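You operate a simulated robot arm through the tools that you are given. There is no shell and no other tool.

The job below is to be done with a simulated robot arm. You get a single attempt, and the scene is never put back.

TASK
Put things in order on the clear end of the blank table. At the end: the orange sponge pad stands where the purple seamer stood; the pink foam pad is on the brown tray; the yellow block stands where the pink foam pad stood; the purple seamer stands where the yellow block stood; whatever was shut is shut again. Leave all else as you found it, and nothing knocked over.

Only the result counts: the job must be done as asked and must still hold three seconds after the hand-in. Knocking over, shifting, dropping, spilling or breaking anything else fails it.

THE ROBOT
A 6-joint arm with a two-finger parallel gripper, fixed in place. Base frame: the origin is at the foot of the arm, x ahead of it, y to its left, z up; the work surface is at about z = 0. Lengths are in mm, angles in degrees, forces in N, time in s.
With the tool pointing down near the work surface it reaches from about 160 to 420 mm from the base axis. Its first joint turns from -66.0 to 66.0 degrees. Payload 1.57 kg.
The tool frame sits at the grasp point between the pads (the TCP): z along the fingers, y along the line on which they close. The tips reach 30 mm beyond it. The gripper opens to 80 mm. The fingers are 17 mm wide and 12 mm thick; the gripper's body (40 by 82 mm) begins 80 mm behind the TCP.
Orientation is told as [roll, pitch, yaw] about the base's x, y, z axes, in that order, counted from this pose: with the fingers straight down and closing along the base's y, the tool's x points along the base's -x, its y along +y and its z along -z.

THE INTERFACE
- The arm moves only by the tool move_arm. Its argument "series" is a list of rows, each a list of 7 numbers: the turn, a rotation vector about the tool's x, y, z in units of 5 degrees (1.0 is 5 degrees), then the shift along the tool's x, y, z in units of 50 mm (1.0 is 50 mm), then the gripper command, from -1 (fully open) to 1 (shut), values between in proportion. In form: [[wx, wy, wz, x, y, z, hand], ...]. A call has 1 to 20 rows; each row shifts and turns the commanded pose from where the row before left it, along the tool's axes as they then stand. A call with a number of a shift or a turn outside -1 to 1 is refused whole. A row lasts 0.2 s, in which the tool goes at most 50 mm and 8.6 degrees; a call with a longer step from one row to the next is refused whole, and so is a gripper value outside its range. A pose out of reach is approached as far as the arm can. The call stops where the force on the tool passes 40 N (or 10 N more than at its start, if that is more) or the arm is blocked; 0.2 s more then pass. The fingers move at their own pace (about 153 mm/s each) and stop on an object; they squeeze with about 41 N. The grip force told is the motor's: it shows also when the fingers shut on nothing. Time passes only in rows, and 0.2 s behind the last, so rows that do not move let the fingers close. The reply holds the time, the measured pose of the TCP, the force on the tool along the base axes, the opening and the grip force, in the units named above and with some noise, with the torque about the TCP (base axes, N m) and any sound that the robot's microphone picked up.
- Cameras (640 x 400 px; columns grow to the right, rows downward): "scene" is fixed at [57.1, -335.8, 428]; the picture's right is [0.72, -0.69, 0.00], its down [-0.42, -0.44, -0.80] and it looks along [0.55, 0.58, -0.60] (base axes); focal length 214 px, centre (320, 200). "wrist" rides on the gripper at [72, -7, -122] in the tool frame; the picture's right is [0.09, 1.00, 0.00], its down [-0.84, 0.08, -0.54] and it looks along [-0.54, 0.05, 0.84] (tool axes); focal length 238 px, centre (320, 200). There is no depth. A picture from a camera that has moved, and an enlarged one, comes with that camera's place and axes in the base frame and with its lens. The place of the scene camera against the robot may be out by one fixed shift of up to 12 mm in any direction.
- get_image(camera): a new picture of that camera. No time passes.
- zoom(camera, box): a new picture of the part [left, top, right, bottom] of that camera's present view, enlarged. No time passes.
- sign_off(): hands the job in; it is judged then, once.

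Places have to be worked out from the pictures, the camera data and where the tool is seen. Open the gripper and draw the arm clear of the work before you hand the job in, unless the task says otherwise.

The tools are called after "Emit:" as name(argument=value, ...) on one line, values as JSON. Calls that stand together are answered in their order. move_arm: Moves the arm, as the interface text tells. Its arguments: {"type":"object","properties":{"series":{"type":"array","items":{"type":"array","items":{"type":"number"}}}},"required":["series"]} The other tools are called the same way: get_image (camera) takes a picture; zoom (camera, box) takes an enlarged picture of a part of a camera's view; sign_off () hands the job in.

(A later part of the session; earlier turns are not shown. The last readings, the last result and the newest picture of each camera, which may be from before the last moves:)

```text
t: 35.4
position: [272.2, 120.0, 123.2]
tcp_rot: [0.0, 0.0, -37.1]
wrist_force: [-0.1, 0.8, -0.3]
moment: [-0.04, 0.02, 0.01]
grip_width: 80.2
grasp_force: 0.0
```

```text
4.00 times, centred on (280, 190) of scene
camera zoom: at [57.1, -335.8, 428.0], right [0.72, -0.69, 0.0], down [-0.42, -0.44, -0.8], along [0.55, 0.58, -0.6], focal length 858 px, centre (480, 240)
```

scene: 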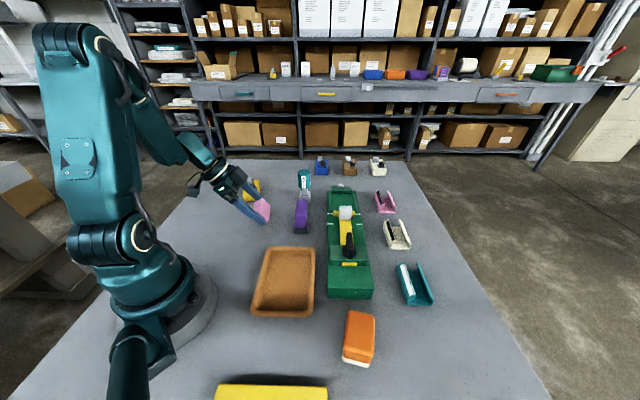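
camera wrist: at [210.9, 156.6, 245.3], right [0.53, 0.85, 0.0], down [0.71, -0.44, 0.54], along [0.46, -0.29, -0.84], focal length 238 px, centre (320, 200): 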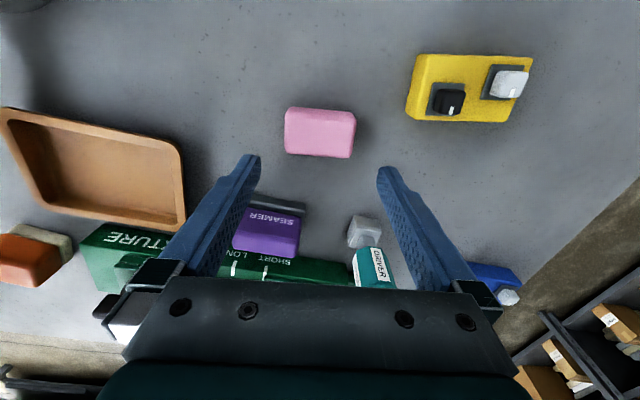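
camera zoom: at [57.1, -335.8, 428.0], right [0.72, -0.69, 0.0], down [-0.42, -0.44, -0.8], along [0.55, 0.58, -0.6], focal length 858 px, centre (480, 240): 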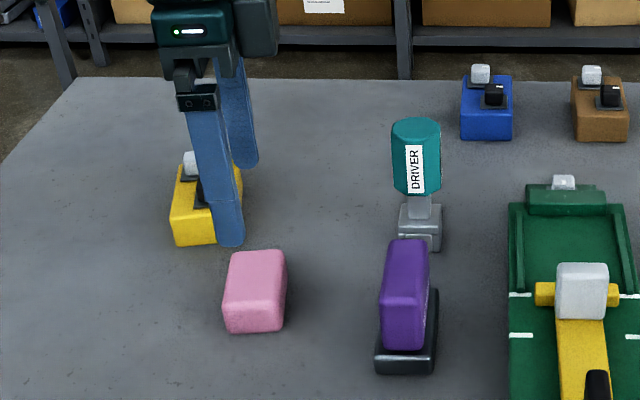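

The pad is flat again at about (270, 119), axis about 52°. I descend over it and grip it end-to-end, which held well, then lift slowly.

Emit:
move_arm(series=[[0, 0, 0, 0.028, -0.046, 0.5, -1], [0, 0, 0, 0, 0, 0.5, -1], [0, 0, 0, 0, 0, 0.4, -1], [0, 0, 0, 0, 0, 0.25, -1], [0, 0, 0, 0, 0, 0.14, -1], [0, 0, 0, 0, 0, 0, -1], [0, 0, 0, 0, 0, 0, 1], [0, 0, 0, 0, 0, 0, 1], [0, 0, 0, 0, 0, 0, 1], [0, 0, 0, 0, 0, 0, 1], [0, 0, 0, 0, 0, -0.04, 1], [0, 0, 0, 0, 0, -0.04, 1], [0, 0, 0, 0, 0, -0.04, 1], [0, 0, 0, 0, 0, -0.04, 1], [0, 0, 0, 0, 0, 0, 1]])

Emit:
get_image(camera="wrist")

Emit:
zoom(camera="scene", box=[200, 140, 360, 240])

```text
t: 38.6
position: [270.8, 118.4, 40.2]
tcp_rot: [0.1, 0.0, -37.2]
wrist_force: [-0.2, -0.2, -0.3]
moment: [-0.03, 0.0, 0.02]
grip_width: 64.6
grasp_force: 41.1
```

```text
taken
camera wrist: at [208.2, 155.5, 163.4], right [0.53, 0.85, 0.0], down [0.71, -0.44, 0.54], along [0.46, -0.29, -0.84], focal length 238 px, centre (320, 200)
```

wrist: 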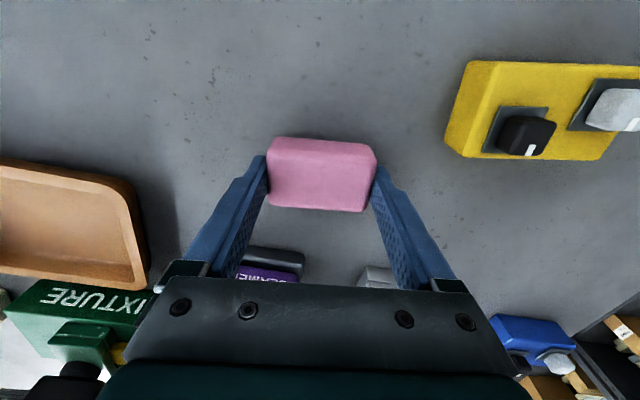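

```text
4.00 times, centred on (280, 190) of scene
camera zoom: at [57.1, -335.8, 428.0], right [0.72, -0.69, 0.0], down [-0.42, -0.44, -0.8], along [0.55, 0.58, -0.6], focal length 858 px, centre (480, 240)
```

zoom: 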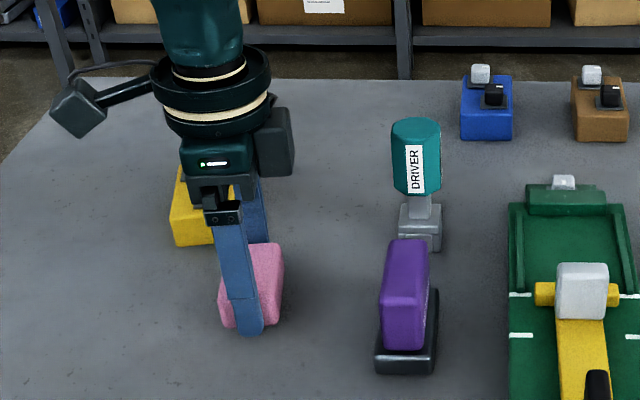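

Grip reads 64.6 mm. I lift slowly to z≈85 and check it comes along.

Emit:
move_arm(series=[[0, 0, 0, 0, 0, -0.06, 1], [0, 0, 0, 0, 0, -0.08, 1], [0, 0, 0, 0, 0, -0.1, 1], [0, 0, 0, 0, 0, -0.1, 1], [0, 0, 0, 0, 0, -0.12, 1], [0, 0, 0, 0, 0, -0.12, 1], [0, 0, 0, 0, 0, -0.12, 1], [0, 0, 0, 0, 0, -0.1, 1], [0, 0, 0, 0, 0, -0.08, 1], [0, 0, 0, 0, 0, 0, 1]])

Emit:
get_image(camera="wrist")

Emit:
zoom(camera="scene", box=[200, 140, 360, 240])

```text
t: 40.8
position: [271.3, 118.0, 84.7]
tcp_rot: [0.0, -0.1, -37.2]
wrist_force: [-0.2, -0.2, -0.1]
moment: [-0.05, 0.02, -0.01]
grip_width: 64.5
grasp_force: 41.3
```

```text
taken
camera wrist: at [208.2, 155.4, 207.7], right [0.53, 0.85, 0.0], down [0.71, -0.44, 0.54], along [0.46, -0.29, -0.84], focal length 238 px, centre (320, 200)
```

wrist: 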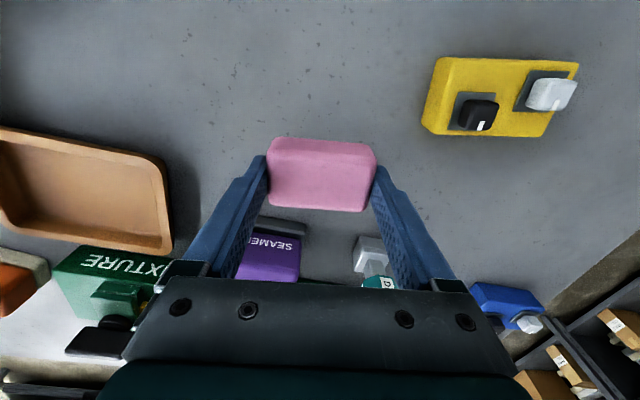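

```text
4.00 times, centred on (280, 190) of scene
camera zoom: at [57.1, -335.8, 428.0], right [0.72, -0.69, 0.0], down [-0.42, -0.44, -0.8], along [0.55, 0.58, -0.6], focal length 858 px, centre (480, 240)
```

zoom: 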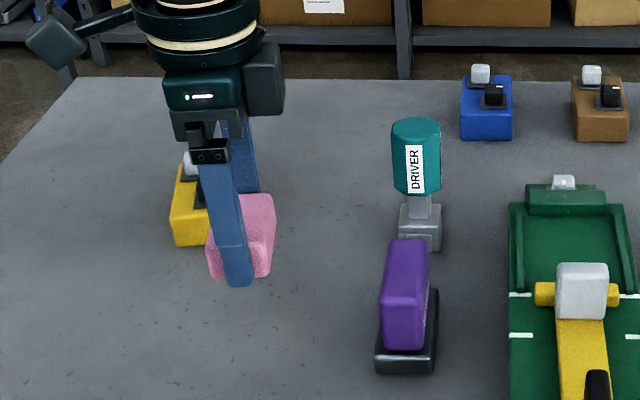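

Held well. I carry it slowly toward the tray centre at about (190, -99).

Emit:
move_arm(series=[[0, 0, 0, -0.0222, -0.0744, 0, 1], [0, 0, 0, -0.0444, -0.1488, 0, 1], [0, 0, 0, -0.0666, -0.2232, 0, 1], [0, 0, 0, -0.0814, -0.2728, 0, 1], [0, 0, 0, -0.0814, -0.2728, 0, 1], [0, 0, 0, -0.0814, -0.2728, 0, 1], [0, 0, 0, -0.0814, -0.2728, 0, 1], [0, 0, 0, -0.0814, -0.2728, 0, 1], [0, 0, 0, -0.0814, -0.2728, 0, 1], [0, 0, 0, -0.0814, -0.2728, 0, 1], [0, 0, 0, -0.0814, -0.2728, 0, 1], [0, 0, 0, -0.0814, -0.2728, 0, 1], [0, 0, 0, -0.0814, -0.2728, 0, 1], [0, 0, 0, -0.0814, -0.2728, 0, 1], [0, 0, 0, -0.0814, -0.2728, 0, 1], [0, 0, 0, -0.0814, -0.2728, 0, 1], [0, 0, 0, -0.0666, -0.2232, 0, 1], [0, 0, 0, -0.0444, -0.1488, 0, 1], [0, 0, 0, -0.0222, -0.0744, 0, 1], [0, 0, 0, 0, 0, 0, 1]])

Emit:
get_image(camera="wrist")

Emit:
zoom(camera="scene", box=[180, 180, 400, 318])

```text
t: 45.0
position: [190.3, -99.5, 85.1]
tcp_rot: [0.0, 0.0, -37.2]
wrist_force: [-0.6, -0.1, 0.0]
moment: [0.01, -0.01, -0.02]
grip_width: 64.6
grasp_force: 40.9
```

```text
taken
camera wrist: at [127.4, -62.0, 207.4], right [0.53, 0.85, 0.0], down [0.71, -0.44, 0.54], along [0.46, -0.29, -0.84], focal length 238 px, centre (320, 200)
```

wrist: 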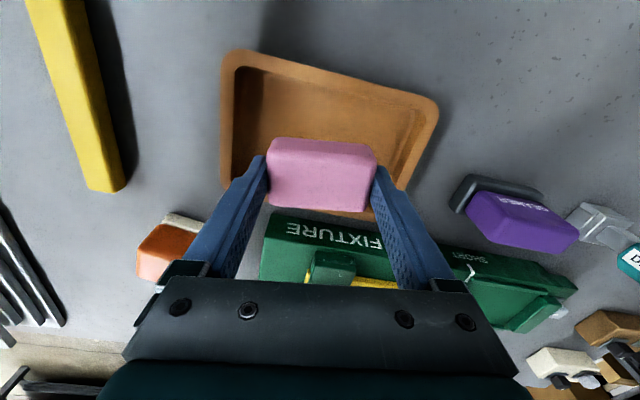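

```text
2.90 times, centred on (290, 249) of scene
camera zoom: at [57.1, -335.8, 428.0], right [0.72, -0.69, 0.0], down [-0.42, -0.44, -0.8], along [0.55, 0.58, -0.6], focal length 622 px, centre (407, 58)
```

zoom: 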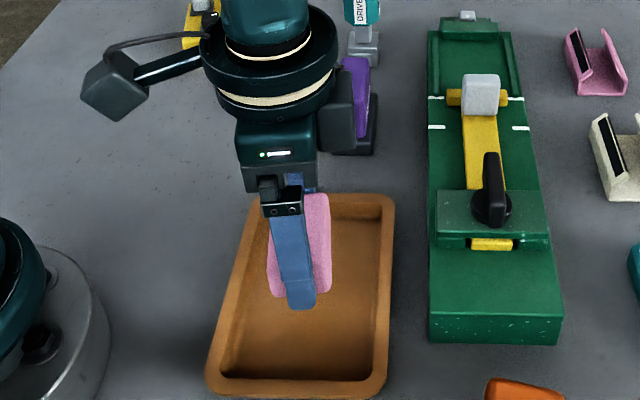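

The tray centre at (189, -99) is confirmed. I align yaw to the tray and lower the pad gently into it.

Emit:
move_arm(series=[[0, 0, 0.39, 0, 0, 0, 1], [0, 0, 0.39, 0, 0, 0, 1], [0, 0, 0.39, 0, 0, 0, 1], [0, 0, 0.39, 0, 0, 0, 1], [0, 0, 0, 0, 0, 0.06, 1], [0, 0, 0, 0, 0, 0.1, 1], [0, 0, 0, 0, 0, 0.12, 1], [0, 0, 0, 0, 0, 0.12, 1], [0, 0, 0, 0, 0, 0.12, 1], [0, 0, 0, 0, 0, 0.12, 1], [0, 0, 0, 0, 0, 0.1, 1], [0, 0, 0, 0, 0, 0.06, 1], [0, 0, 0, 0, 0, 0.03, 1], [0, 0, 0, 0, 0, 0.03, 1], [0, 0, 0, 0, 0, 0, 1]])

Emit:
zoom(camera="scene", box=[180, 180, 400, 318])

Emit:
get_image(camera="wrist")

```text
t: 48.2
position: [189.6, -98.2, 43.0]
tcp_rot: [0.1, 0.0, -45.0]
wrist_force: [0.0, -0.3, -0.2]
moment: [0.02, -0.02, 0.0]
grip_width: 64.5
grasp_force: 41.0
```

```text
2.90 times, centred on (290, 249) of scene
camera zoom: at [57.1, -335.8, 428.0], right [0.72, -0.69, 0.0], down [-0.42, -0.44, -0.8], along [0.55, 0.58, -0.6], focal length 622 px, centre (407, 58)
```

zoom: 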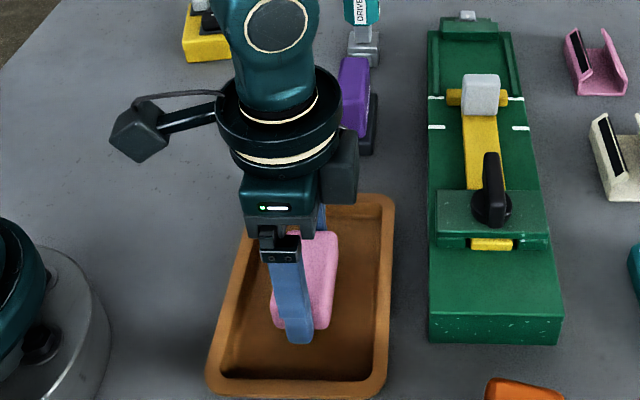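

```text
taken
camera wrist: at [133.7, -52.7, 164.3], right [0.64, 0.77, 0.0], down [0.65, -0.54, 0.54], along [0.42, -0.35, -0.84], focal length 238 px, centre (320, 200)
```

wrist: 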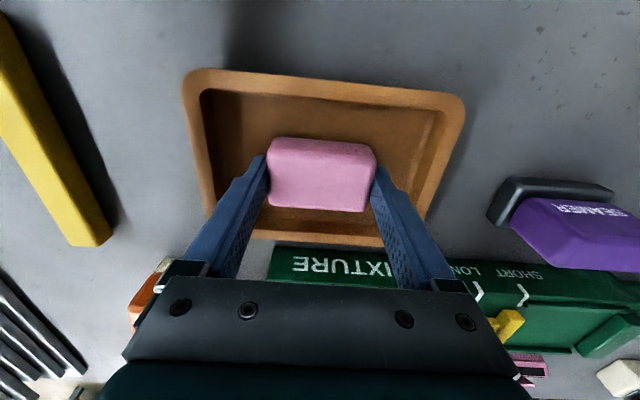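

The pad is well centred in the tray. I step down 1 mm at a time watching for contact.

Emit:
move_arm(series=[[0, 0, 0, 0, 0, 0.03, 1], [0, 0, 0, 0, 0, 0.02, 1], [0, 0, 0, 0, 0, 0.02, 1], [0, 0, 0, 0, 0, 0.02, 1], [0, 0, 0, 0, 0, 0, 1]])

```text
t: 49.4
position: [189.9, -98.3, 36.6]
tcp_rot: [0.0, -0.1, -45.0]
wrist_force: [0.1, 0.5, -0.9]
moment: [-0.03, -0.04, 0.01]
grip_width: 64.7
grasp_force: 40.6
```

No contact yet; a little lower.

Emit:
move_arm(series=[[0, 0, 0, 0, 0, 0.02, 1], [0, 0, 0, 0, 0, 0.02, 1], [0, 0, 0, 0, 0, 0, 1]])

Emit:
zoom(camera="scene", box=[240, 230, 340, 293])

```text
t: 50.2
position: [188.9, -98.6, 37.0]
tcp_rot: [0.0, 0.0, -44.9]
wrist_force: [-2.2, 2.1, 15.3]
moment: [0.03, 0.05, -0.02]
grip_width: 64.5
grasp_force: 41.4
stopped in row 3: the force on the tool passed its limit at 41 N (the readings are from after the stop); the commanded pose is now the measured one
```

```text
6.35 times, centred on (290, 262) of scene
camera zoom: at [57.1, -335.8, 428.0], right [0.72, -0.69, 0.0], down [-0.42, -0.44, -0.8], along [0.55, 0.58, -0.6], focal length 1362 px, centre (510, -190)
```

zoom: 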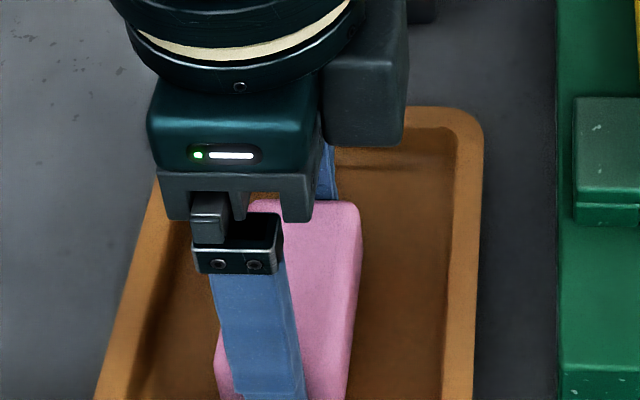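

It is on the tray floor. I open and rise straight up.

Emit:
move_arm(series=[[0, 0, 0, 0, 0, 0, -0.9], [0, 0, 0, 0, 0, 0, -0.9], [0, 0, 0, 0, 0, 0, -0.9], [0, 0, 0, 0, 0, -0.1, -0.9], [0, 0, 0, 0, 0, -0.3, -0.9], [0, 0, 0, 0, 0, -0.6, -0.9], [0, 0, 0, 0, 0, -0.6, -1], [0, 0, 0, 0, 0, -0.6, -1], [0, 0, 0, 0, 0, 0, -1]])

Emit:
get_image(camera="wrist")

Emit:
zoom(camera="scene", box=[180, 180, 400, 318])

```text
t: 52.2
position: [189.2, -98.9, 147.8]
tcp_rot: [0.1, -0.1, -45.0]
wrist_force: [0.2, -0.4, 0.1]
moment: [0.02, 0.01, 0.0]
grip_width: 80.0
grasp_force: 0.0
```

```text
taken
camera wrist: at [133.6, -53.6, 269.3], right [0.64, 0.77, 0.0], down [0.65, -0.54, 0.54], along [0.42, -0.35, -0.84], focal length 238 px, centre (320, 200)
```

wrist: 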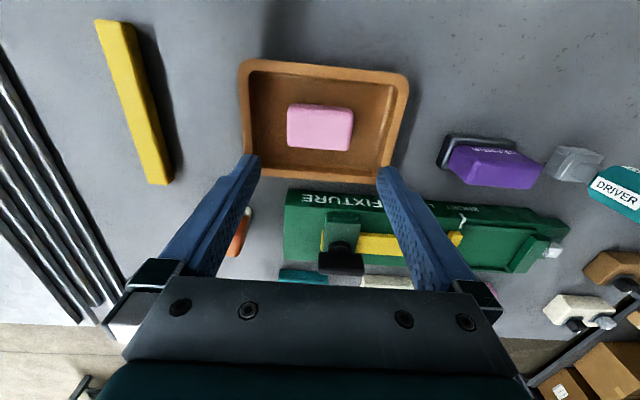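

```text
2.90 times, centred on (290, 249) of scene
camera zoom: at [57.1, -335.8, 428.0], right [0.72, -0.69, 0.0], down [-0.42, -0.44, -0.8], along [0.55, 0.58, -0.6], focal length 622 px, centre (407, 58)
```

zoom: 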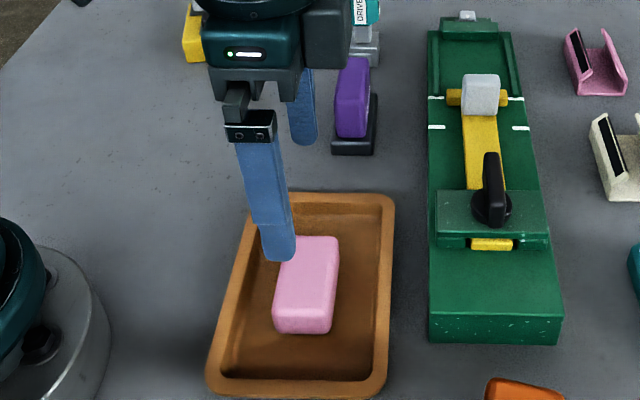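

The pink pad lies flat in the tray. Next is the yellow block: I move over it at about (299, 243) to measure it.

Emit:
move_arm(series=[[0, 0, 0, 0.365, 0.71, 0, -1], [0, 0, 0, 0.365, 0.71, 0, -1], [0, 0, 0, 0.365, 0.71, 0, -1], [0, 0, 0, 0.365, 0.71, 0, -1], [0, 0, 0, 0.365, 0.71, 0, -1], [0, 0, 0, 0.365, 0.71, 0, -1], [0, 0, 0, 0.365, 0.71, 0, -1], [0, 0, 0, 0.365, 0.71, 0, -1], [0, 0, 0, 0.365, 0.71, 0, -1], [0, 0, 0, 0, 0, 0, -1]])

Emit:
get_image(camera="wrist")

Emit:
zoom(camera="wrist", box=[240, 70, 400, 170])

Emit:
zoom(camera="scene", box=[190, 130, 350, 230])

```text
t: 54.4
position: [298.4, 241.8, 144.9]
tcp_rot: [-0.2, 0.1, -44.9]
wrist_force: [0.4, 0.0, -0.3]
moment: [0.02, 0.01, 0.02]
grip_width: 79.9
grasp_force: 0.1
```

```text
taken
camera wrist: at [243.3, 287.4, 267.7], right [0.64, 0.77, 0.0], down [0.65, -0.54, 0.54], along [0.42, -0.35, -0.84], focal length 238 px, centre (320, 200)
```

wrist: 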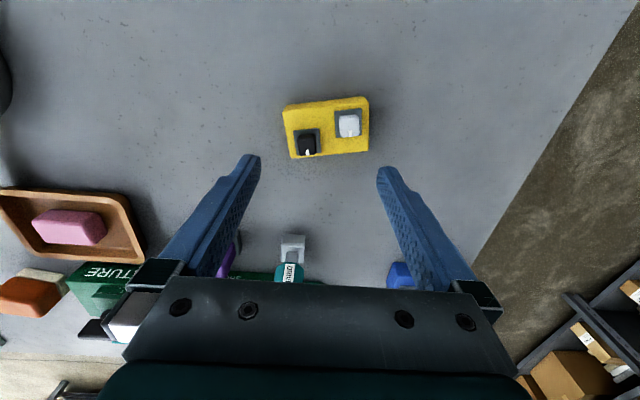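

```text
4.00 times, centred on (320, 120) of wrist
camera zoom: at [243.3, 287.4, 267.7], right [0.64, 0.77, 0.0], down [0.65, -0.54, 0.54], along [0.42, -0.35, -0.84], focal length 953 px, centre (320, 520)
```

zoom: 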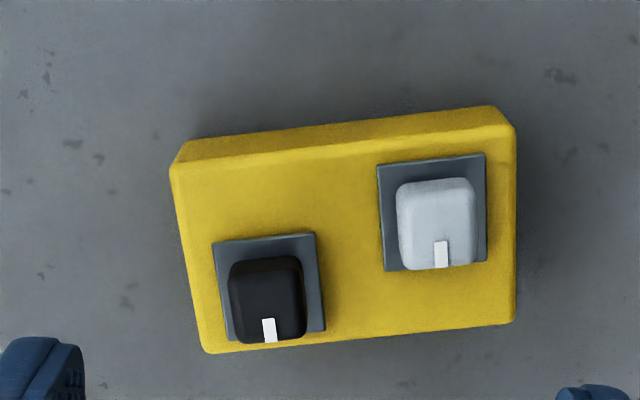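

```text
4.00 times, centred on (270, 180) of scene
camera zoom: at [57.1, -335.8, 428.0], right [0.72, -0.69, 0.0], down [-0.42, -0.44, -0.8], along [0.55, 0.58, -0.6], focal length 858 px, centre (520, 280)
```

zoom: 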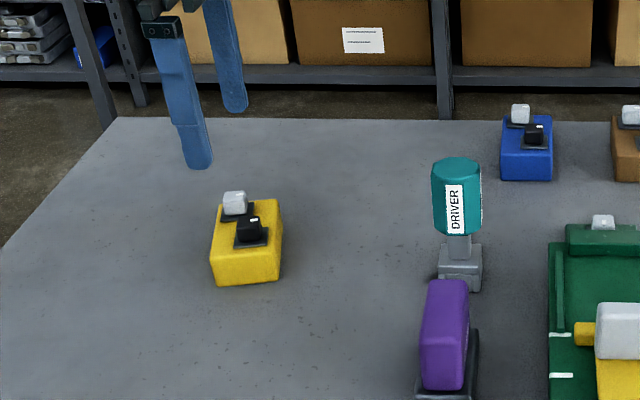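

The yellow block measures about 83 x 48 x 28 mm, centred at about (305, 246), long axis 56°. I turn the hand to yaw 56° to grip across the 48 mm side.

Emit:
move_arm(series=[[0, 0, -1, 0, 0, 0, -1], [0, 0, -1, 0, 0, 0, -1], [0, 0, -1, 0, 0, 0, -1], [0, 0, -1, 0, 0, 0, -1], [0, 0, -1, 0, 0, 0, -1], [0, 0, -1, 0, 0, 0, -1], [0, 0, -1, 0, 0, 0, -1], [0, 0, -1, 0, 0, 0, -1], [0, 0, -1, 0, 0, 0, -1], [0, 0, -1, 0, 0, 0, -1], [0, 0, -1, 0, 0, 0, -1], [0, 0, -1, 0, 0, 0, -1], [0, 0, -1, 0, 0, 0, -1], [0, 0, -1, 0, 0, 0, -1], [0, 0, -1, 0, 0, 0, -1], [0, 0, -1, 0, 0, 0, -1], [0, 0, -1, 0, 0, 0, -1], [0, 0, -1, 0, 0, 0, -1], [0, 0, -1, 0, 0, 0, -1], [0, 0, -1, 0, 0, 0, -1]])

Emit:
get_image(camera="wrist")

Emit:
zoom(camera="wrist", box=[240, 70, 400, 170])

```text
t: 58.6
position: [299.1, 242.4, 146.6]
tcp_rot: [-0.1, 0.0, 55.1]
wrist_force: [0.1, -0.4, 1.0]
moment: [0.03, 0.01, 0.0]
grip_width: 79.9
grasp_force: 0.0
```

```text
taken
camera wrist: at [262.8, 178.8, 269.0], right [-0.87, 0.49, 0.0], down [0.41, 0.73, 0.54], along [0.27, 0.47, -0.84], focal length 238 px, centre (320, 200)
```

wrist: 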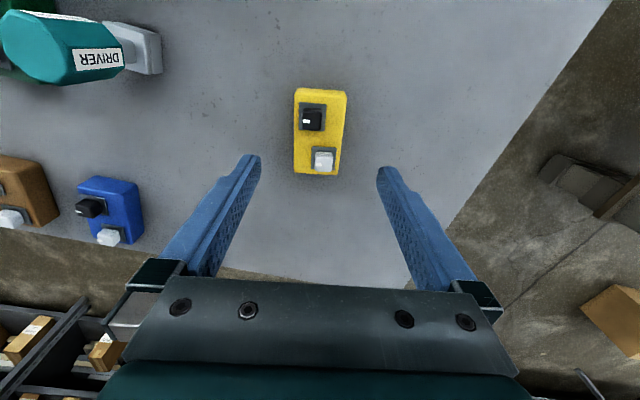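

```text
4.00 times, centred on (320, 120) of wrist
camera zoom: at [262.8, 178.8, 269.0], right [-0.87, 0.49, 0.0], down [0.41, 0.73, 0.54], along [0.27, 0.47, -0.84], focal length 953 px, centre (320, 520)
```

zoom: 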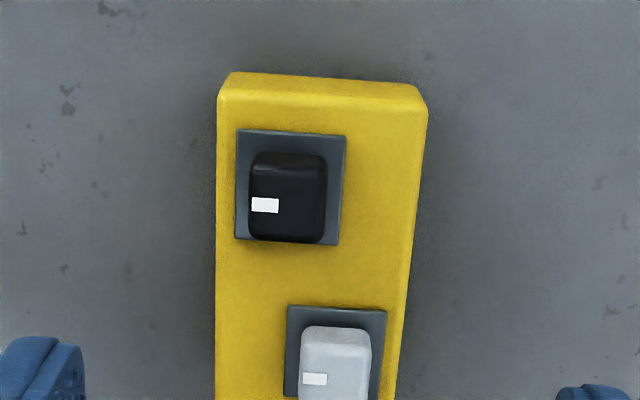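

Both views agree: centre about (304.8, 246.5), axis 56.4°. I align and descend to z≈34, then close and try a slow small lift.

Emit:
move_arm(series=[[0, 0, -0.28, -0.136, -0.044, 0.5, -1], [0, 0, 0, 0, 0, 0.6, -1], [0, 0, 0, 0, 0, 0.5, -1], [0, 0, 0, 0, 0, 0.35, -1], [0, 0, 0, 0, 0, 0.2, -1], [0, 0, 0, 0, 0, 0.1, -1], [0, 0, 0, 0, 0, 0, -1]])

Emit:
get_image(camera="wrist")

```text
t: 60.2
position: [304.8, 246.4, 33.5]
tcp_rot: [0.0, 0.0, 56.3]
wrist_force: [-1.1, -0.5, -0.5]
moment: [-0.04, 0.0, -0.01]
grip_width: 79.8
grasp_force: 0.0
```

```text
taken
camera wrist: at [270.2, 182.0, 156.4], right [-0.88, 0.47, 0.0], down [0.4, 0.74, 0.54], along [0.26, 0.48, -0.84], focal length 238 px, centre (320, 200)
```

wrist: 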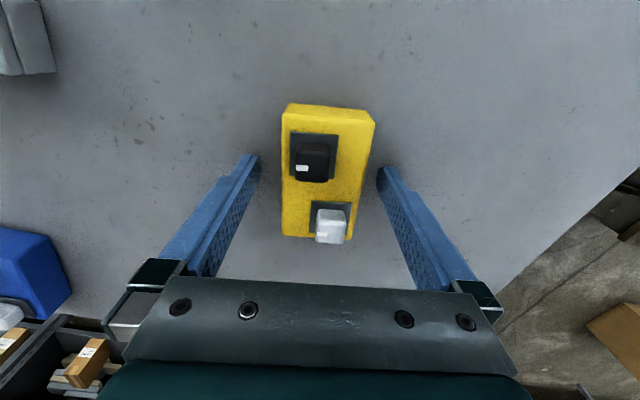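

The block is between the fingers. I close and lift slowly by about 10 mm.

Emit:
move_arm(series=[[0, 0, 0, 0, 0.04, 0, -1], [0, 0, 0, 0, 0, 0, 1], [0, 0, 0, 0, 0, 0, 1], [0, 0, 0, 0, 0, 0, 1], [0, 0, 0, 0, 0, 0, 1], [0, 0, 0, 0, 0, -0.03, 1], [0, 0, 0, 0, 0, -0.04, 1], [0, 0, 0, 0, 0, -0.04, 1], [0, 0, 0, 0, 0, -0.04, 1], [0, 0, 0, 0, 0, -0.04, 1], [0, 0, 0, 0, 0, 0, 1]])

Emit:
get_image(camera="wrist")

Emit:
zoom(camera="scene", box=[190, 130, 350, 230])

```text
t: 62.6
position: [302.8, 246.9, 44.8]
tcp_rot: [0.0, 0.0, 56.4]
wrist_force: [-0.2, -0.2, -3.8]
moment: [0.04, -0.02, 0.0]
grip_width: 49.8
grasp_force: 41.4
```

```text
taken
camera wrist: at [268.7, 183.0, 166.9], right [-0.88, 0.47, 0.0], down [0.4, 0.74, 0.54], along [0.26, 0.48, -0.84], focal length 238 px, centre (320, 200)
```

wrist: 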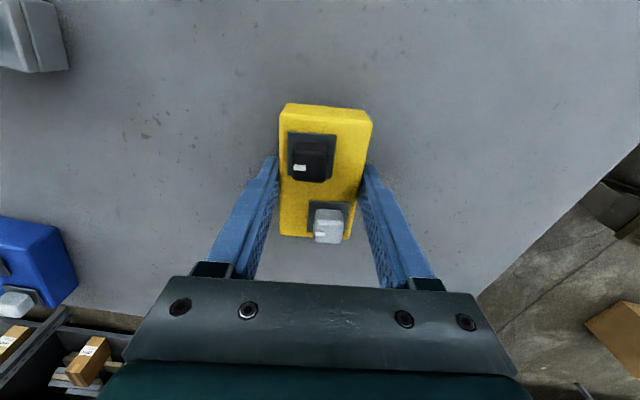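

```text
4.00 times, centred on (270, 180) of scene
camera zoom: at [57.1, -335.8, 428.0], right [0.72, -0.69, 0.0], down [-0.42, -0.44, -0.8], along [0.55, 0.58, -0.6], focal length 858 px, centre (520, 280)
```

zoom: 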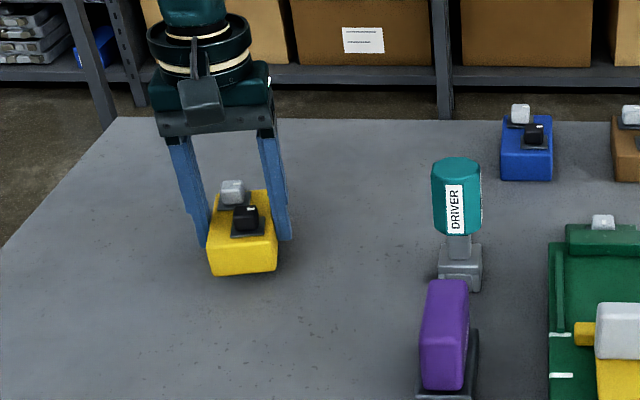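

The block holds (49.8 mm, about 0.4 kg). I lift to about z = 73 slowly.

Emit:
move_arm(series=[[0, 0, 0, 0, 0, -0.06, 1], [0, 0, 0, 0, 0, -0.08, 1], [0, 0, 0, 0, 0, -0.1, 1], [0, 0, 0, 0, 0, -0.1, 1], [0, 0, 0, 0, 0, -0.1, 1], [0, 0, 0, 0, 0, -0.08, 1], [0, 0, 0, 0, 0, -0.04, 1], [0, 0, 0, 0, 0, 0, 1]])

Emit:
zoom(camera="scene", box=[190, 130, 350, 230])

```text
t: 64.4
position: [304.3, 248.4, 72.3]
tcp_rot: [0.0, -0.1, 56.4]
wrist_force: [0.2, 1.0, -4.0]
moment: [-0.01, -0.01, 0.02]
grip_width: 49.4
grasp_force: 40.9
```

```text
4.00 times, centred on (270, 180) of scene
camera zoom: at [57.1, -335.8, 428.0], right [0.72, -0.69, 0.0], down [-0.42, -0.44, -0.8], along [0.55, 0.58, -0.6], focal length 858 px, centre (520, 280)
```

zoom: 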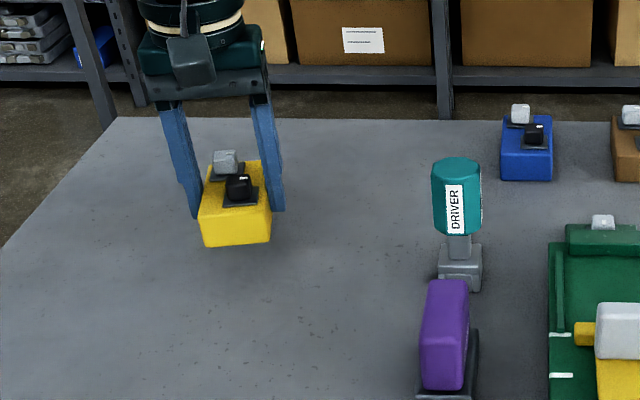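

Still firm. I carry it to the pink pad's original place at (245, 106).

Emit:
move_arm(series=[[0, 0, 0, 0.066, -0.013, 0, 1], [0, 0, 0, 0.132, -0.026, 0, 1], [0, 0, 0, 0.199, -0.039, 0, 1], [0, 0, 0, 0.221, -0.044, 0, 1], [0, 0, 0, 0.221, -0.044, 0, 1], [0, 0, 0, 0.221, -0.044, 0, 1], [0, 0, 0, 0.221, -0.044, 0, 1], [0, 0, 0, 0.221, -0.044, 0, 1], [0, 0, 0, 0.221, -0.044, 0, 1], [0, 0, 0, 0.221, -0.044, 0, 1], [0, 0, 0, 0.221, -0.044, 0, 1], [0, 0, 0, 0.221, -0.044, 0, 1], [0, 0, 0, 0.221, -0.044, 0, 1], [0, 0, 0, 0.199, -0.039, 0, 1], [0, 0, 0, 0.132, -0.026, 0, 1], [0, 0, 0, 0.066, -0.013, 0, 1], [0, 0, 0, 0, 0, 0, 1]])

Emit:
get_image(camera="wrist")

Emit:
zoom(camera="scene", box=[190, 130, 350, 230])

```text
t: 68.0
position: [244.3, 106.7, 73.4]
tcp_rot: [0.0, 0.0, 56.4]
wrist_force: [-0.5, -0.7, -3.8]
moment: [0.02, 0.0, 0.03]
grip_width: 49.5
grasp_force: 41.5
```

```text
taken
camera wrist: at [209.6, 41.9, 194.7], right [-0.88, 0.47, 0.0], down [0.4, 0.74, 0.54], along [0.26, 0.48, -0.84], focal length 238 px, centre (320, 200)
```

wrist: 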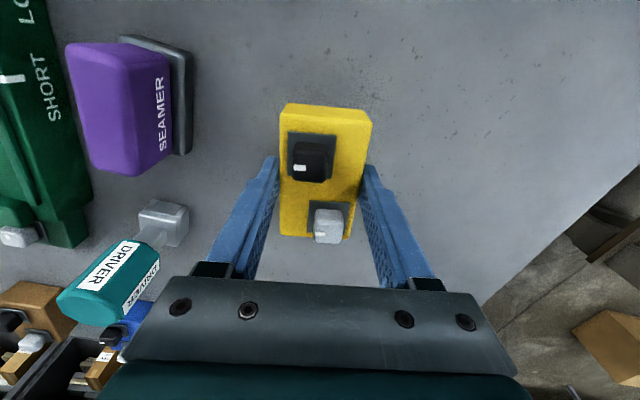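

```text
4.00 times, centred on (270, 180) of scene
camera zoom: at [57.1, -335.8, 428.0], right [0.72, -0.69, 0.0], down [-0.42, -0.44, -0.8], along [0.55, 0.58, -0.6], focal length 858 px, centre (520, 280)
```

zoom: 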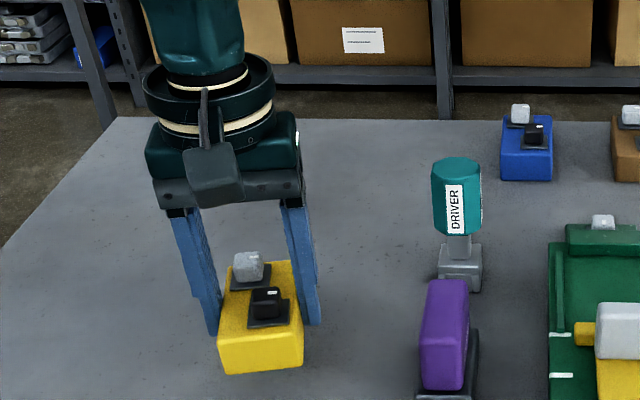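

The block is centred over (244.6, 105.6). I turn it 9° to match the old footprint and lower it gently.

Emit:
move_arm(series=[[0, 0, 0.3, 0, 0, 0, 1], [0, 0, 0.5, 0, 0, 0, 1], [0, 0, 0.5, 0, 0, 0, 1], [0, 0, 0.5, 0, 0, 0, 1], [0, 0, 0, 0, 0, 0.06, 1], [0, 0, 0, 0, 0, 0.1, 1], [0, 0, 0, 0, 0, 0.12, 1], [0, 0, 0, 0, 0, 0.12, 1], [0, 0, 0, 0, 0, 0.12, 1], [0, 0, 0, 0, 0, 0.1, 1], [0, 0, 0, 0, 0, 0.06, 1], [0, 0, 0, 0, 0, 0.03, 1], [0, 0, 0, 0, 0, 0.02, 1], [0, 0, 0, 0, 0, 0.02, 1], [0, 0, 0, 0, 0, 0, 1]])

Emit:
zoom(camera="scene", box=[210, 170, 306, 230])

```text
t: 71.2
position: [244.0, 105.5, 34.5]
tcp_rot: [0.0, -0.1, 47.3]
wrist_force: [0.3, 1.1, -4.0]
moment: [-0.02, 0.0, -0.01]
grip_width: 49.7
grasp_force: 41.2
```

```text
6.67 times, centred on (258, 200) of scene
camera zoom: at [57.1, -335.8, 428.0], right [0.72, -0.69, 0.0], down [-0.42, -0.44, -0.8], along [0.55, 0.58, -0.6], focal length 1430 px, centre (733, 200)
```

zoom: 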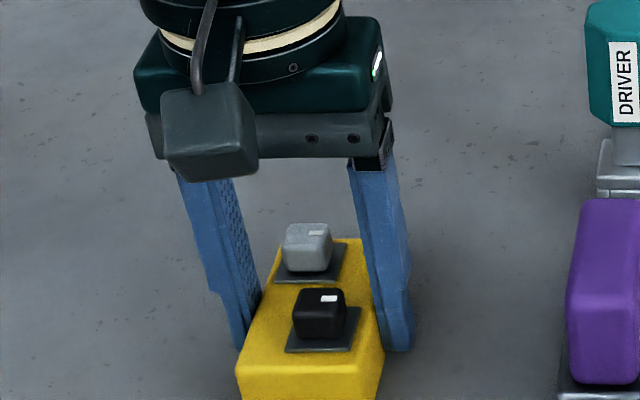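

Still hanging (-4 N). I go down in 1 mm steps.

Emit:
move_arm(series=[[0, 0, 0, 0.01, 0, 0.015, 1], [0, 0, 0, 0, 0, 0.015, 1], [0, 0, 0, 0, 0, 0, 1]])

```text
t: 72.0
position: [244.7, 106.5, 33.8]
tcp_rot: [-0.1, -0.1, 47.5]
wrist_force: [-5.8, -3.5, 31.6]
moment: [-0.03, 0.17, 0.02]
grip_width: 49.6
grasp_force: 41.3
```

Contact at 32 N. I ease up slightly, open, and rise.

Emit:
move_arm(series=[[0, 0, 0, 0, 0, -0.01, 1], [0, 0, 0, 0, 0, 0, 1], [0, 0, 0, 0, 0, 0, -1], [0, 0, 0, 0, 0, 0, -1], [0, 0, 0, 0, 0, 0, -1], [0, 0, 0, 0, 0, -0.3, -1], [0, 0, 0, 0, 0, -0.6, -1], [0, 0, 0, 0, 0, -0.8, -1], [0, 0, 0, 0, 0, -0.8, -1], [0, 0, 0, 0, 0, 0, -1]])

Emit:
get_image(camera="wrist")

Emit:
zoom(camera="scene", box=[190, 130, 350, 230])

```text
t: 74.2
position: [244.7, 105.8, 160.0]
tcp_rot: [0.0, 0.0, 47.4]
wrist_force: [-0.2, 1.1, -0.8]
moment: [0.01, 0.03, 0.02]
grip_width: 80.0
grasp_force: 0.1
```

```text
taken
camera wrist: at [199.8, 47.1, 281.7], right [-0.8, 0.61, 0.0], down [0.51, 0.67, 0.54], along [0.33, 0.43, -0.84], focal length 238 px, centre (320, 200)
```

wrist: 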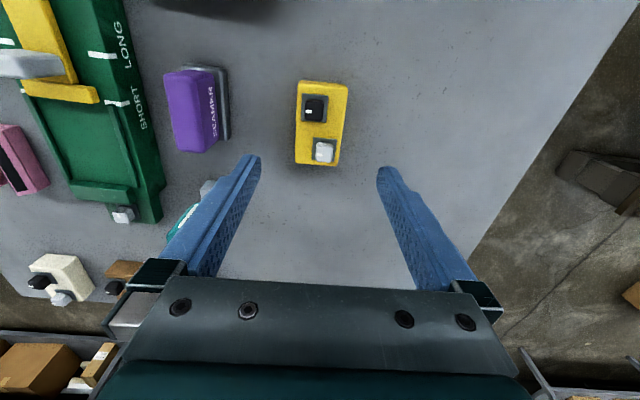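

```text
4.00 times, centred on (270, 180) of scene
camera zoom: at [57.1, -335.8, 428.0], right [0.72, -0.69, 0.0], down [-0.42, -0.44, -0.8], along [0.55, 0.58, -0.6], focal length 858 px, centre (520, 280)
```

zoom: 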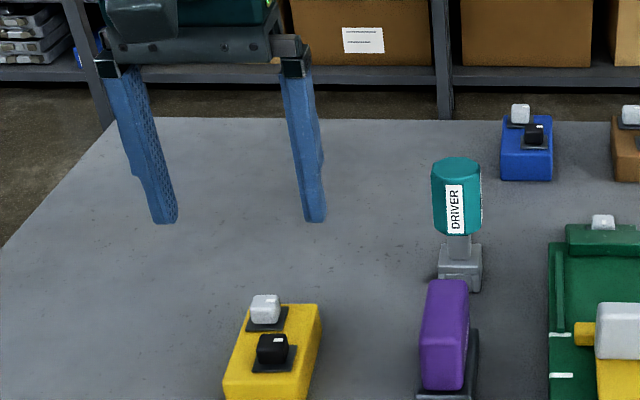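

The yellow block stands at the pad's old place. Next I move over the purple seamer, near (324, 18), staying high.

Emit:
move_arm(series=[[0, 0, 0, 0.0545, -0.589, -0.1, -1], [0, 0, 0, 0.0545, -0.589, -0.1, -1], [0, 0, 0, 0.0545, -0.589, -0.1, -1], [0, 0, 0, 0.0545, -0.589, -0.1, -1], [0, 0, 0, 0, 0, 0, -1]])

Emit:
get_image(camera="wrist")

Emit:
zoom(camera="wrist", box=[240, 70, 400, 170])

Emit:
zoom(camera="scene", box=[250, 170, 370, 245])

```text
t: 75.4
position: [324.5, 16.3, 180.6]
tcp_rot: [-0.1, 0.0, 47.5]
wrist_force: [0.9, -0.3, -0.1]
moment: [-0.01, 0.01, 0.02]
grip_width: 79.9
grasp_force: 0.0
```

```text
taken
camera wrist: at [279.7, -42.2, 301.9], right [-0.8, 0.61, 0.0], down [0.51, 0.67, 0.54], along [0.33, 0.43, -0.84], focal length 238 px, centre (320, 200)
```

wrist: 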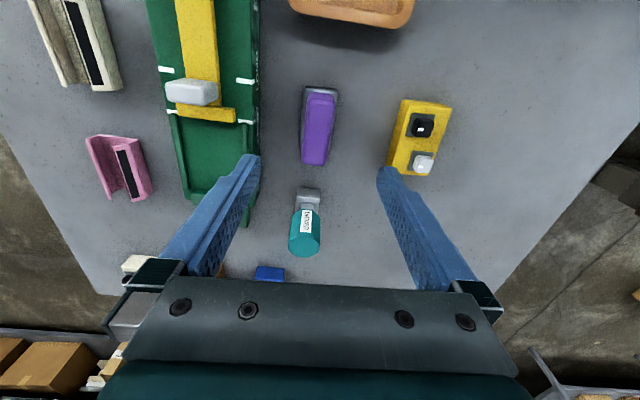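

```text
4.00 times, centred on (320, 120) of wrist
camera zoom: at [279.7, -42.2, 301.9], right [-0.8, 0.61, 0.0], down [0.51, 0.67, 0.54], along [0.33, 0.43, -0.84], focal length 953 px, centre (320, 520)
```

zoom: 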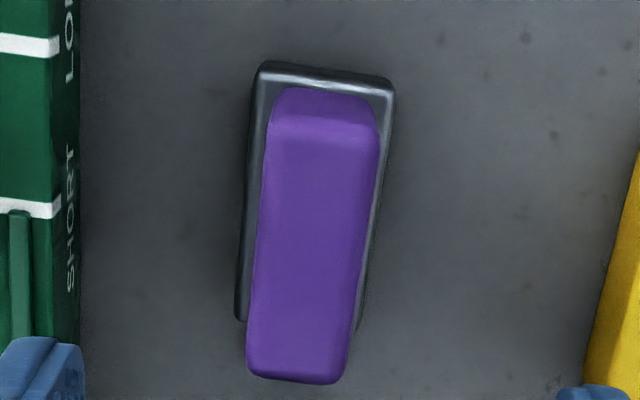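

```text
5.33 times, centred on (310, 208) of scene
camera zoom: at [57.1, -335.8, 428.0], right [0.72, -0.69, 0.0], down [-0.42, -0.44, -0.8], along [0.55, 0.58, -0.6], focal length 1144 px, centre (373, 160)
```

zoom: 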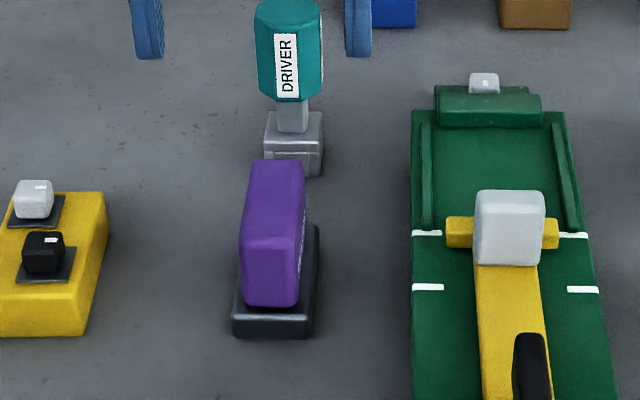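

The seamer: base about 74 x 39 mm centred at about (329, 17), long axis about 46.5°, purple body about 27 mm wide and roughly 60 mm tall. I align, narrow the opening to 60 mm and come down to z≈100 to check.

Emit:
move_arm(series=[[0, 0, 0.2, -0.072, -0.057, 0.3, -0.5], [0, 0, 0, 0, 0, 0.5, -0.5], [0, 0, 0, 0, 0, 0.5, -0.5], [0, 0, 0, 0, 0, 0.3, -0.5], [0, 0, 0, 0, 0, 0, -0.5]])

Emit:
get_image(camera="wrist")

Emit:
zoom(camera="scene", box=[250, 170, 370, 245])

```text
t: 76.6
position: [327.3, 20.5, 98.1]
tcp_rot: [-0.1, 0.0, 46.4]
wrist_force: [0.0, -0.8, 0.2]
moment: [-0.01, -0.01, 0.01]
grip_width: 60.0
grasp_force: 0.1
```

```text
taken
camera wrist: at [282.9, -38.2, 220.6], right [-0.79, 0.62, 0.0], down [0.52, 0.66, 0.54], along [0.34, 0.43, -0.84], focal length 238 px, centre (320, 200)
```

wrist: 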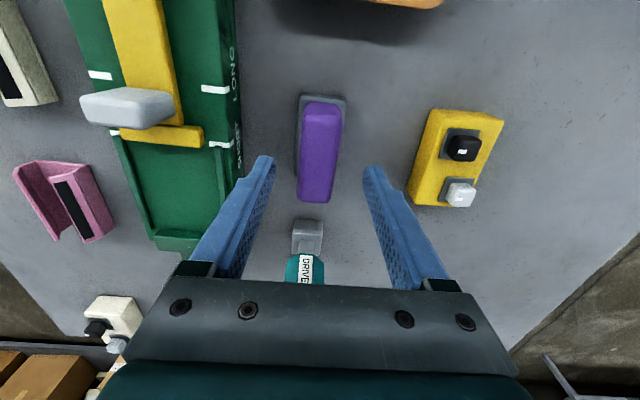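

```text
5.33 times, centred on (310, 208) of scene
camera zoom: at [57.1, -335.8, 428.0], right [0.72, -0.69, 0.0], down [-0.42, -0.44, -0.8], along [0.55, 0.58, -0.6], focal length 1144 px, centre (373, 160)
```

zoom: 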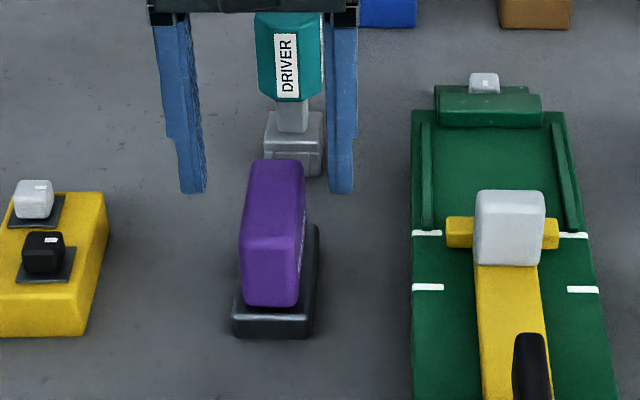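

The fingers straddle the body. I zoom to refine the body's height and centre along its length.

Emit:
zoom(camera="wrist", box=[260, 80, 400, 240])

```text
2.50 times, centred on (330, 160) of wrist
camera zoom: at [282.9, -38.2, 220.6], right [-0.79, 0.62, 0.0], down [0.52, 0.66, 0.54], along [0.34, 0.43, -0.84], focal length 596 px, centre (295, 300)
```

zoom: 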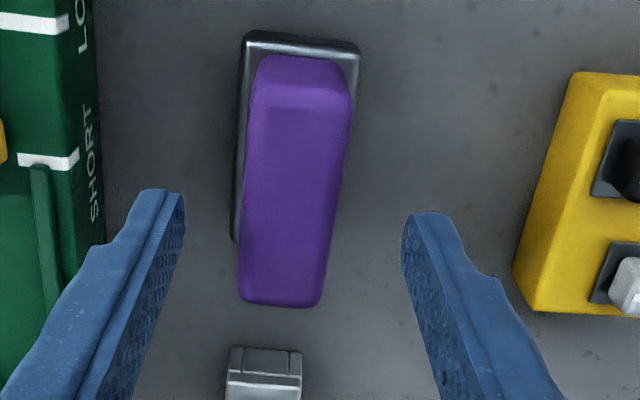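

The seamer centre is about (329.5, 18) and the fingers are centred on its body. I descend to z≈50 and close on the purple body.

Emit:
move_arm(series=[[0, 0, 0, 0, 0, 0.3, -0.5], [0, 0, 0, 0, 0, 0.3, -0.5], [0, 0, 0, 0, 0, 0.2, -0.5], [0, 0, 0, 0, 0, 0.14, -0.5], [0, 0, 0, 0, 0, 0, -0.5], [0, 0, 0, 0, 0, 0, 1], [0, 0, 0, 0, 0, 0, 1], [0, 0, 0, 0, 0, 0, 1], [0, 0, 0, 0, 0, 0, 1]])

Emit:
get_image(camera="wrist")

Emit:
zoom(camera="scene", box=[250, 170, 370, 245])

```text
t: 78.6
position: [329.2, 19.8, 52.1]
tcp_rot: [0.0, 0.0, 46.4]
wrist_force: [0.9, -0.3, 0.2]
moment: [0.02, 0.01, 0.02]
grip_width: 27.7
grasp_force: 37.5
```

```text
taken
camera wrist: at [283.1, -38.9, 173.7], right [-0.79, 0.62, 0.0], down [0.52, 0.66, 0.54], along [0.34, 0.43, -0.84], focal length 238 px, centre (320, 200)
```

wrist: 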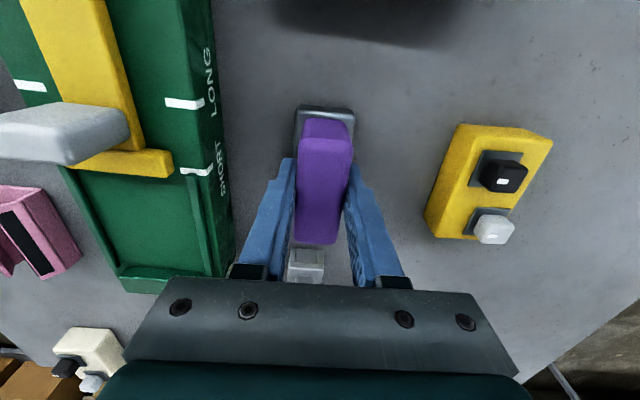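

```text
5.33 times, centred on (310, 208) of scene
camera zoom: at [57.1, -335.8, 428.0], right [0.72, -0.69, 0.0], down [-0.42, -0.44, -0.8], along [0.55, 0.58, -0.6], focal length 1144 px, centre (373, 160)
```

zoom: 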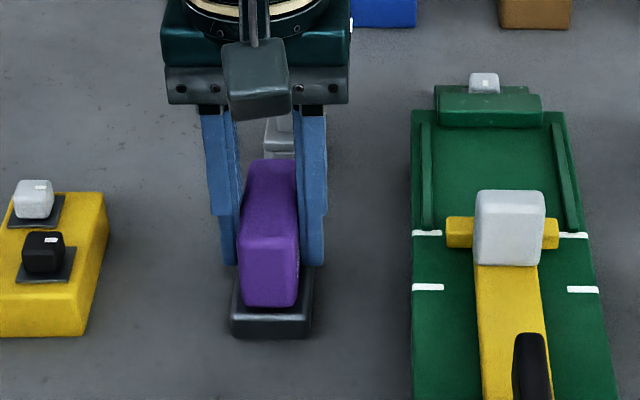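

Gripped at 27.7 mm. I lift very slowly to see whether the dark base comes along.

Emit:
move_arm(series=[[0, 0, 0, 0, 0, -0.03, 1], [0, 0, 0, 0, 0, -0.04, 1], [0, 0, 0, 0, 0, -0.05, 1], [0, 0, 0, 0, 0, -0.05, 1], [0, 0, 0, 0, 0, -0.05, 1], [0, 0, 0, 0, 0, 0, 1]])

Emit:
zoom(camera="scene", box=[250, 170, 370, 245])

Emit:
get_image(camera="wrist")

```text
t: 80.0
position: [329.4, 19.5, 61.8]
tcp_rot: [0.1, 0.0, 46.4]
wrist_force: [-0.6, -0.1, -1.6]
moment: [-0.01, -0.01, -0.02]
grip_width: 27.6
grasp_force: 38.6
```

```text
5.33 times, centred on (310, 208) of scene
camera zoom: at [57.1, -335.8, 428.0], right [0.72, -0.69, 0.0], down [-0.42, -0.44, -0.8], along [0.55, 0.58, -0.6], focal length 1144 px, centre (373, 160)
```

zoom: 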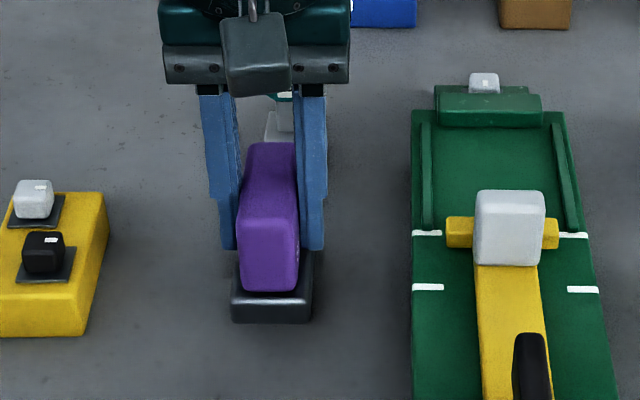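

```text
taken
camera wrist: at [283.2, -39.3, 184.6], right [-0.79, 0.62, 0.0], down [0.52, 0.66, 0.54], along [0.34, 0.43, -0.84], focal length 238 px, centre (320, 200)
```

wrist: 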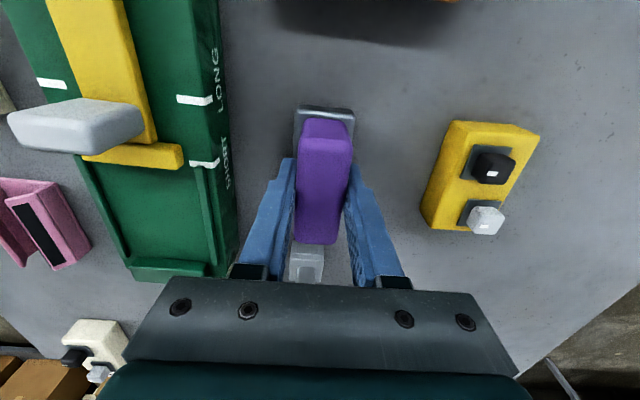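

The base comes along (about 0.2 kg). I lift another 35 mm slowly.

Emit:
move_arm(series=[[0, 0, 0, 0, 0, -0.05, 1], [0, 0, 0, 0, 0, -0.08, 1], [0, 0, 0, 0, 0, -0.1, 1], [0, 0, 0, 0, 0, -0.12, 1], [0, 0, 0, 0, 0, -0.12, 1], [0, 0, 0, 0, 0, -0.1, 1], [0, 0, 0, 0, 0, -0.08, 1], [0, 0, 0, 0, 0, -0.05, 1], [0, 0, 0, 0, 0, 0, 1]])

Emit:
zoom(camera="scene", box=[250, 150, 370, 225])

Emit:
get_image(camera="wrist")

```text
t: 82.0
position: [328.7, 17.4, 98.5]
tcp_rot: [0.0, 0.1, 46.3]
wrist_force: [0.7, 0.5, -1.8]
moment: [-0.04, 0.03, 0.03]
grip_width: 27.7
grasp_force: 37.4
```

```text
5.33 times, centred on (310, 188) of scene
camera zoom: at [57.1, -335.8, 428.0], right [0.72, -0.69, 0.0], down [-0.42, -0.44, -0.8], along [0.55, 0.58, -0.6], focal length 1144 px, centre (373, 267)
```

zoom: 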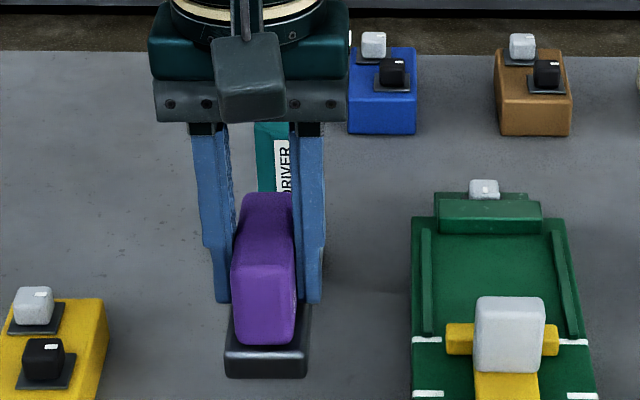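

```text
taken
camera wrist: at [283.2, -38.9, 219.3], right [-0.79, 0.62, 0.0], down [0.52, 0.66, 0.54], along [0.34, 0.43, -0.84], focal length 238 px, centre (320, 200)
```

wrist: 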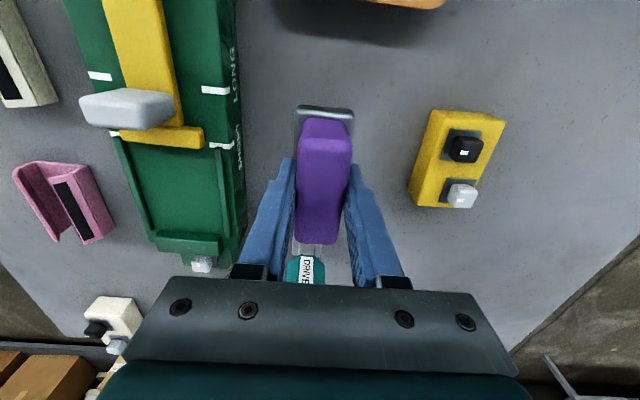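

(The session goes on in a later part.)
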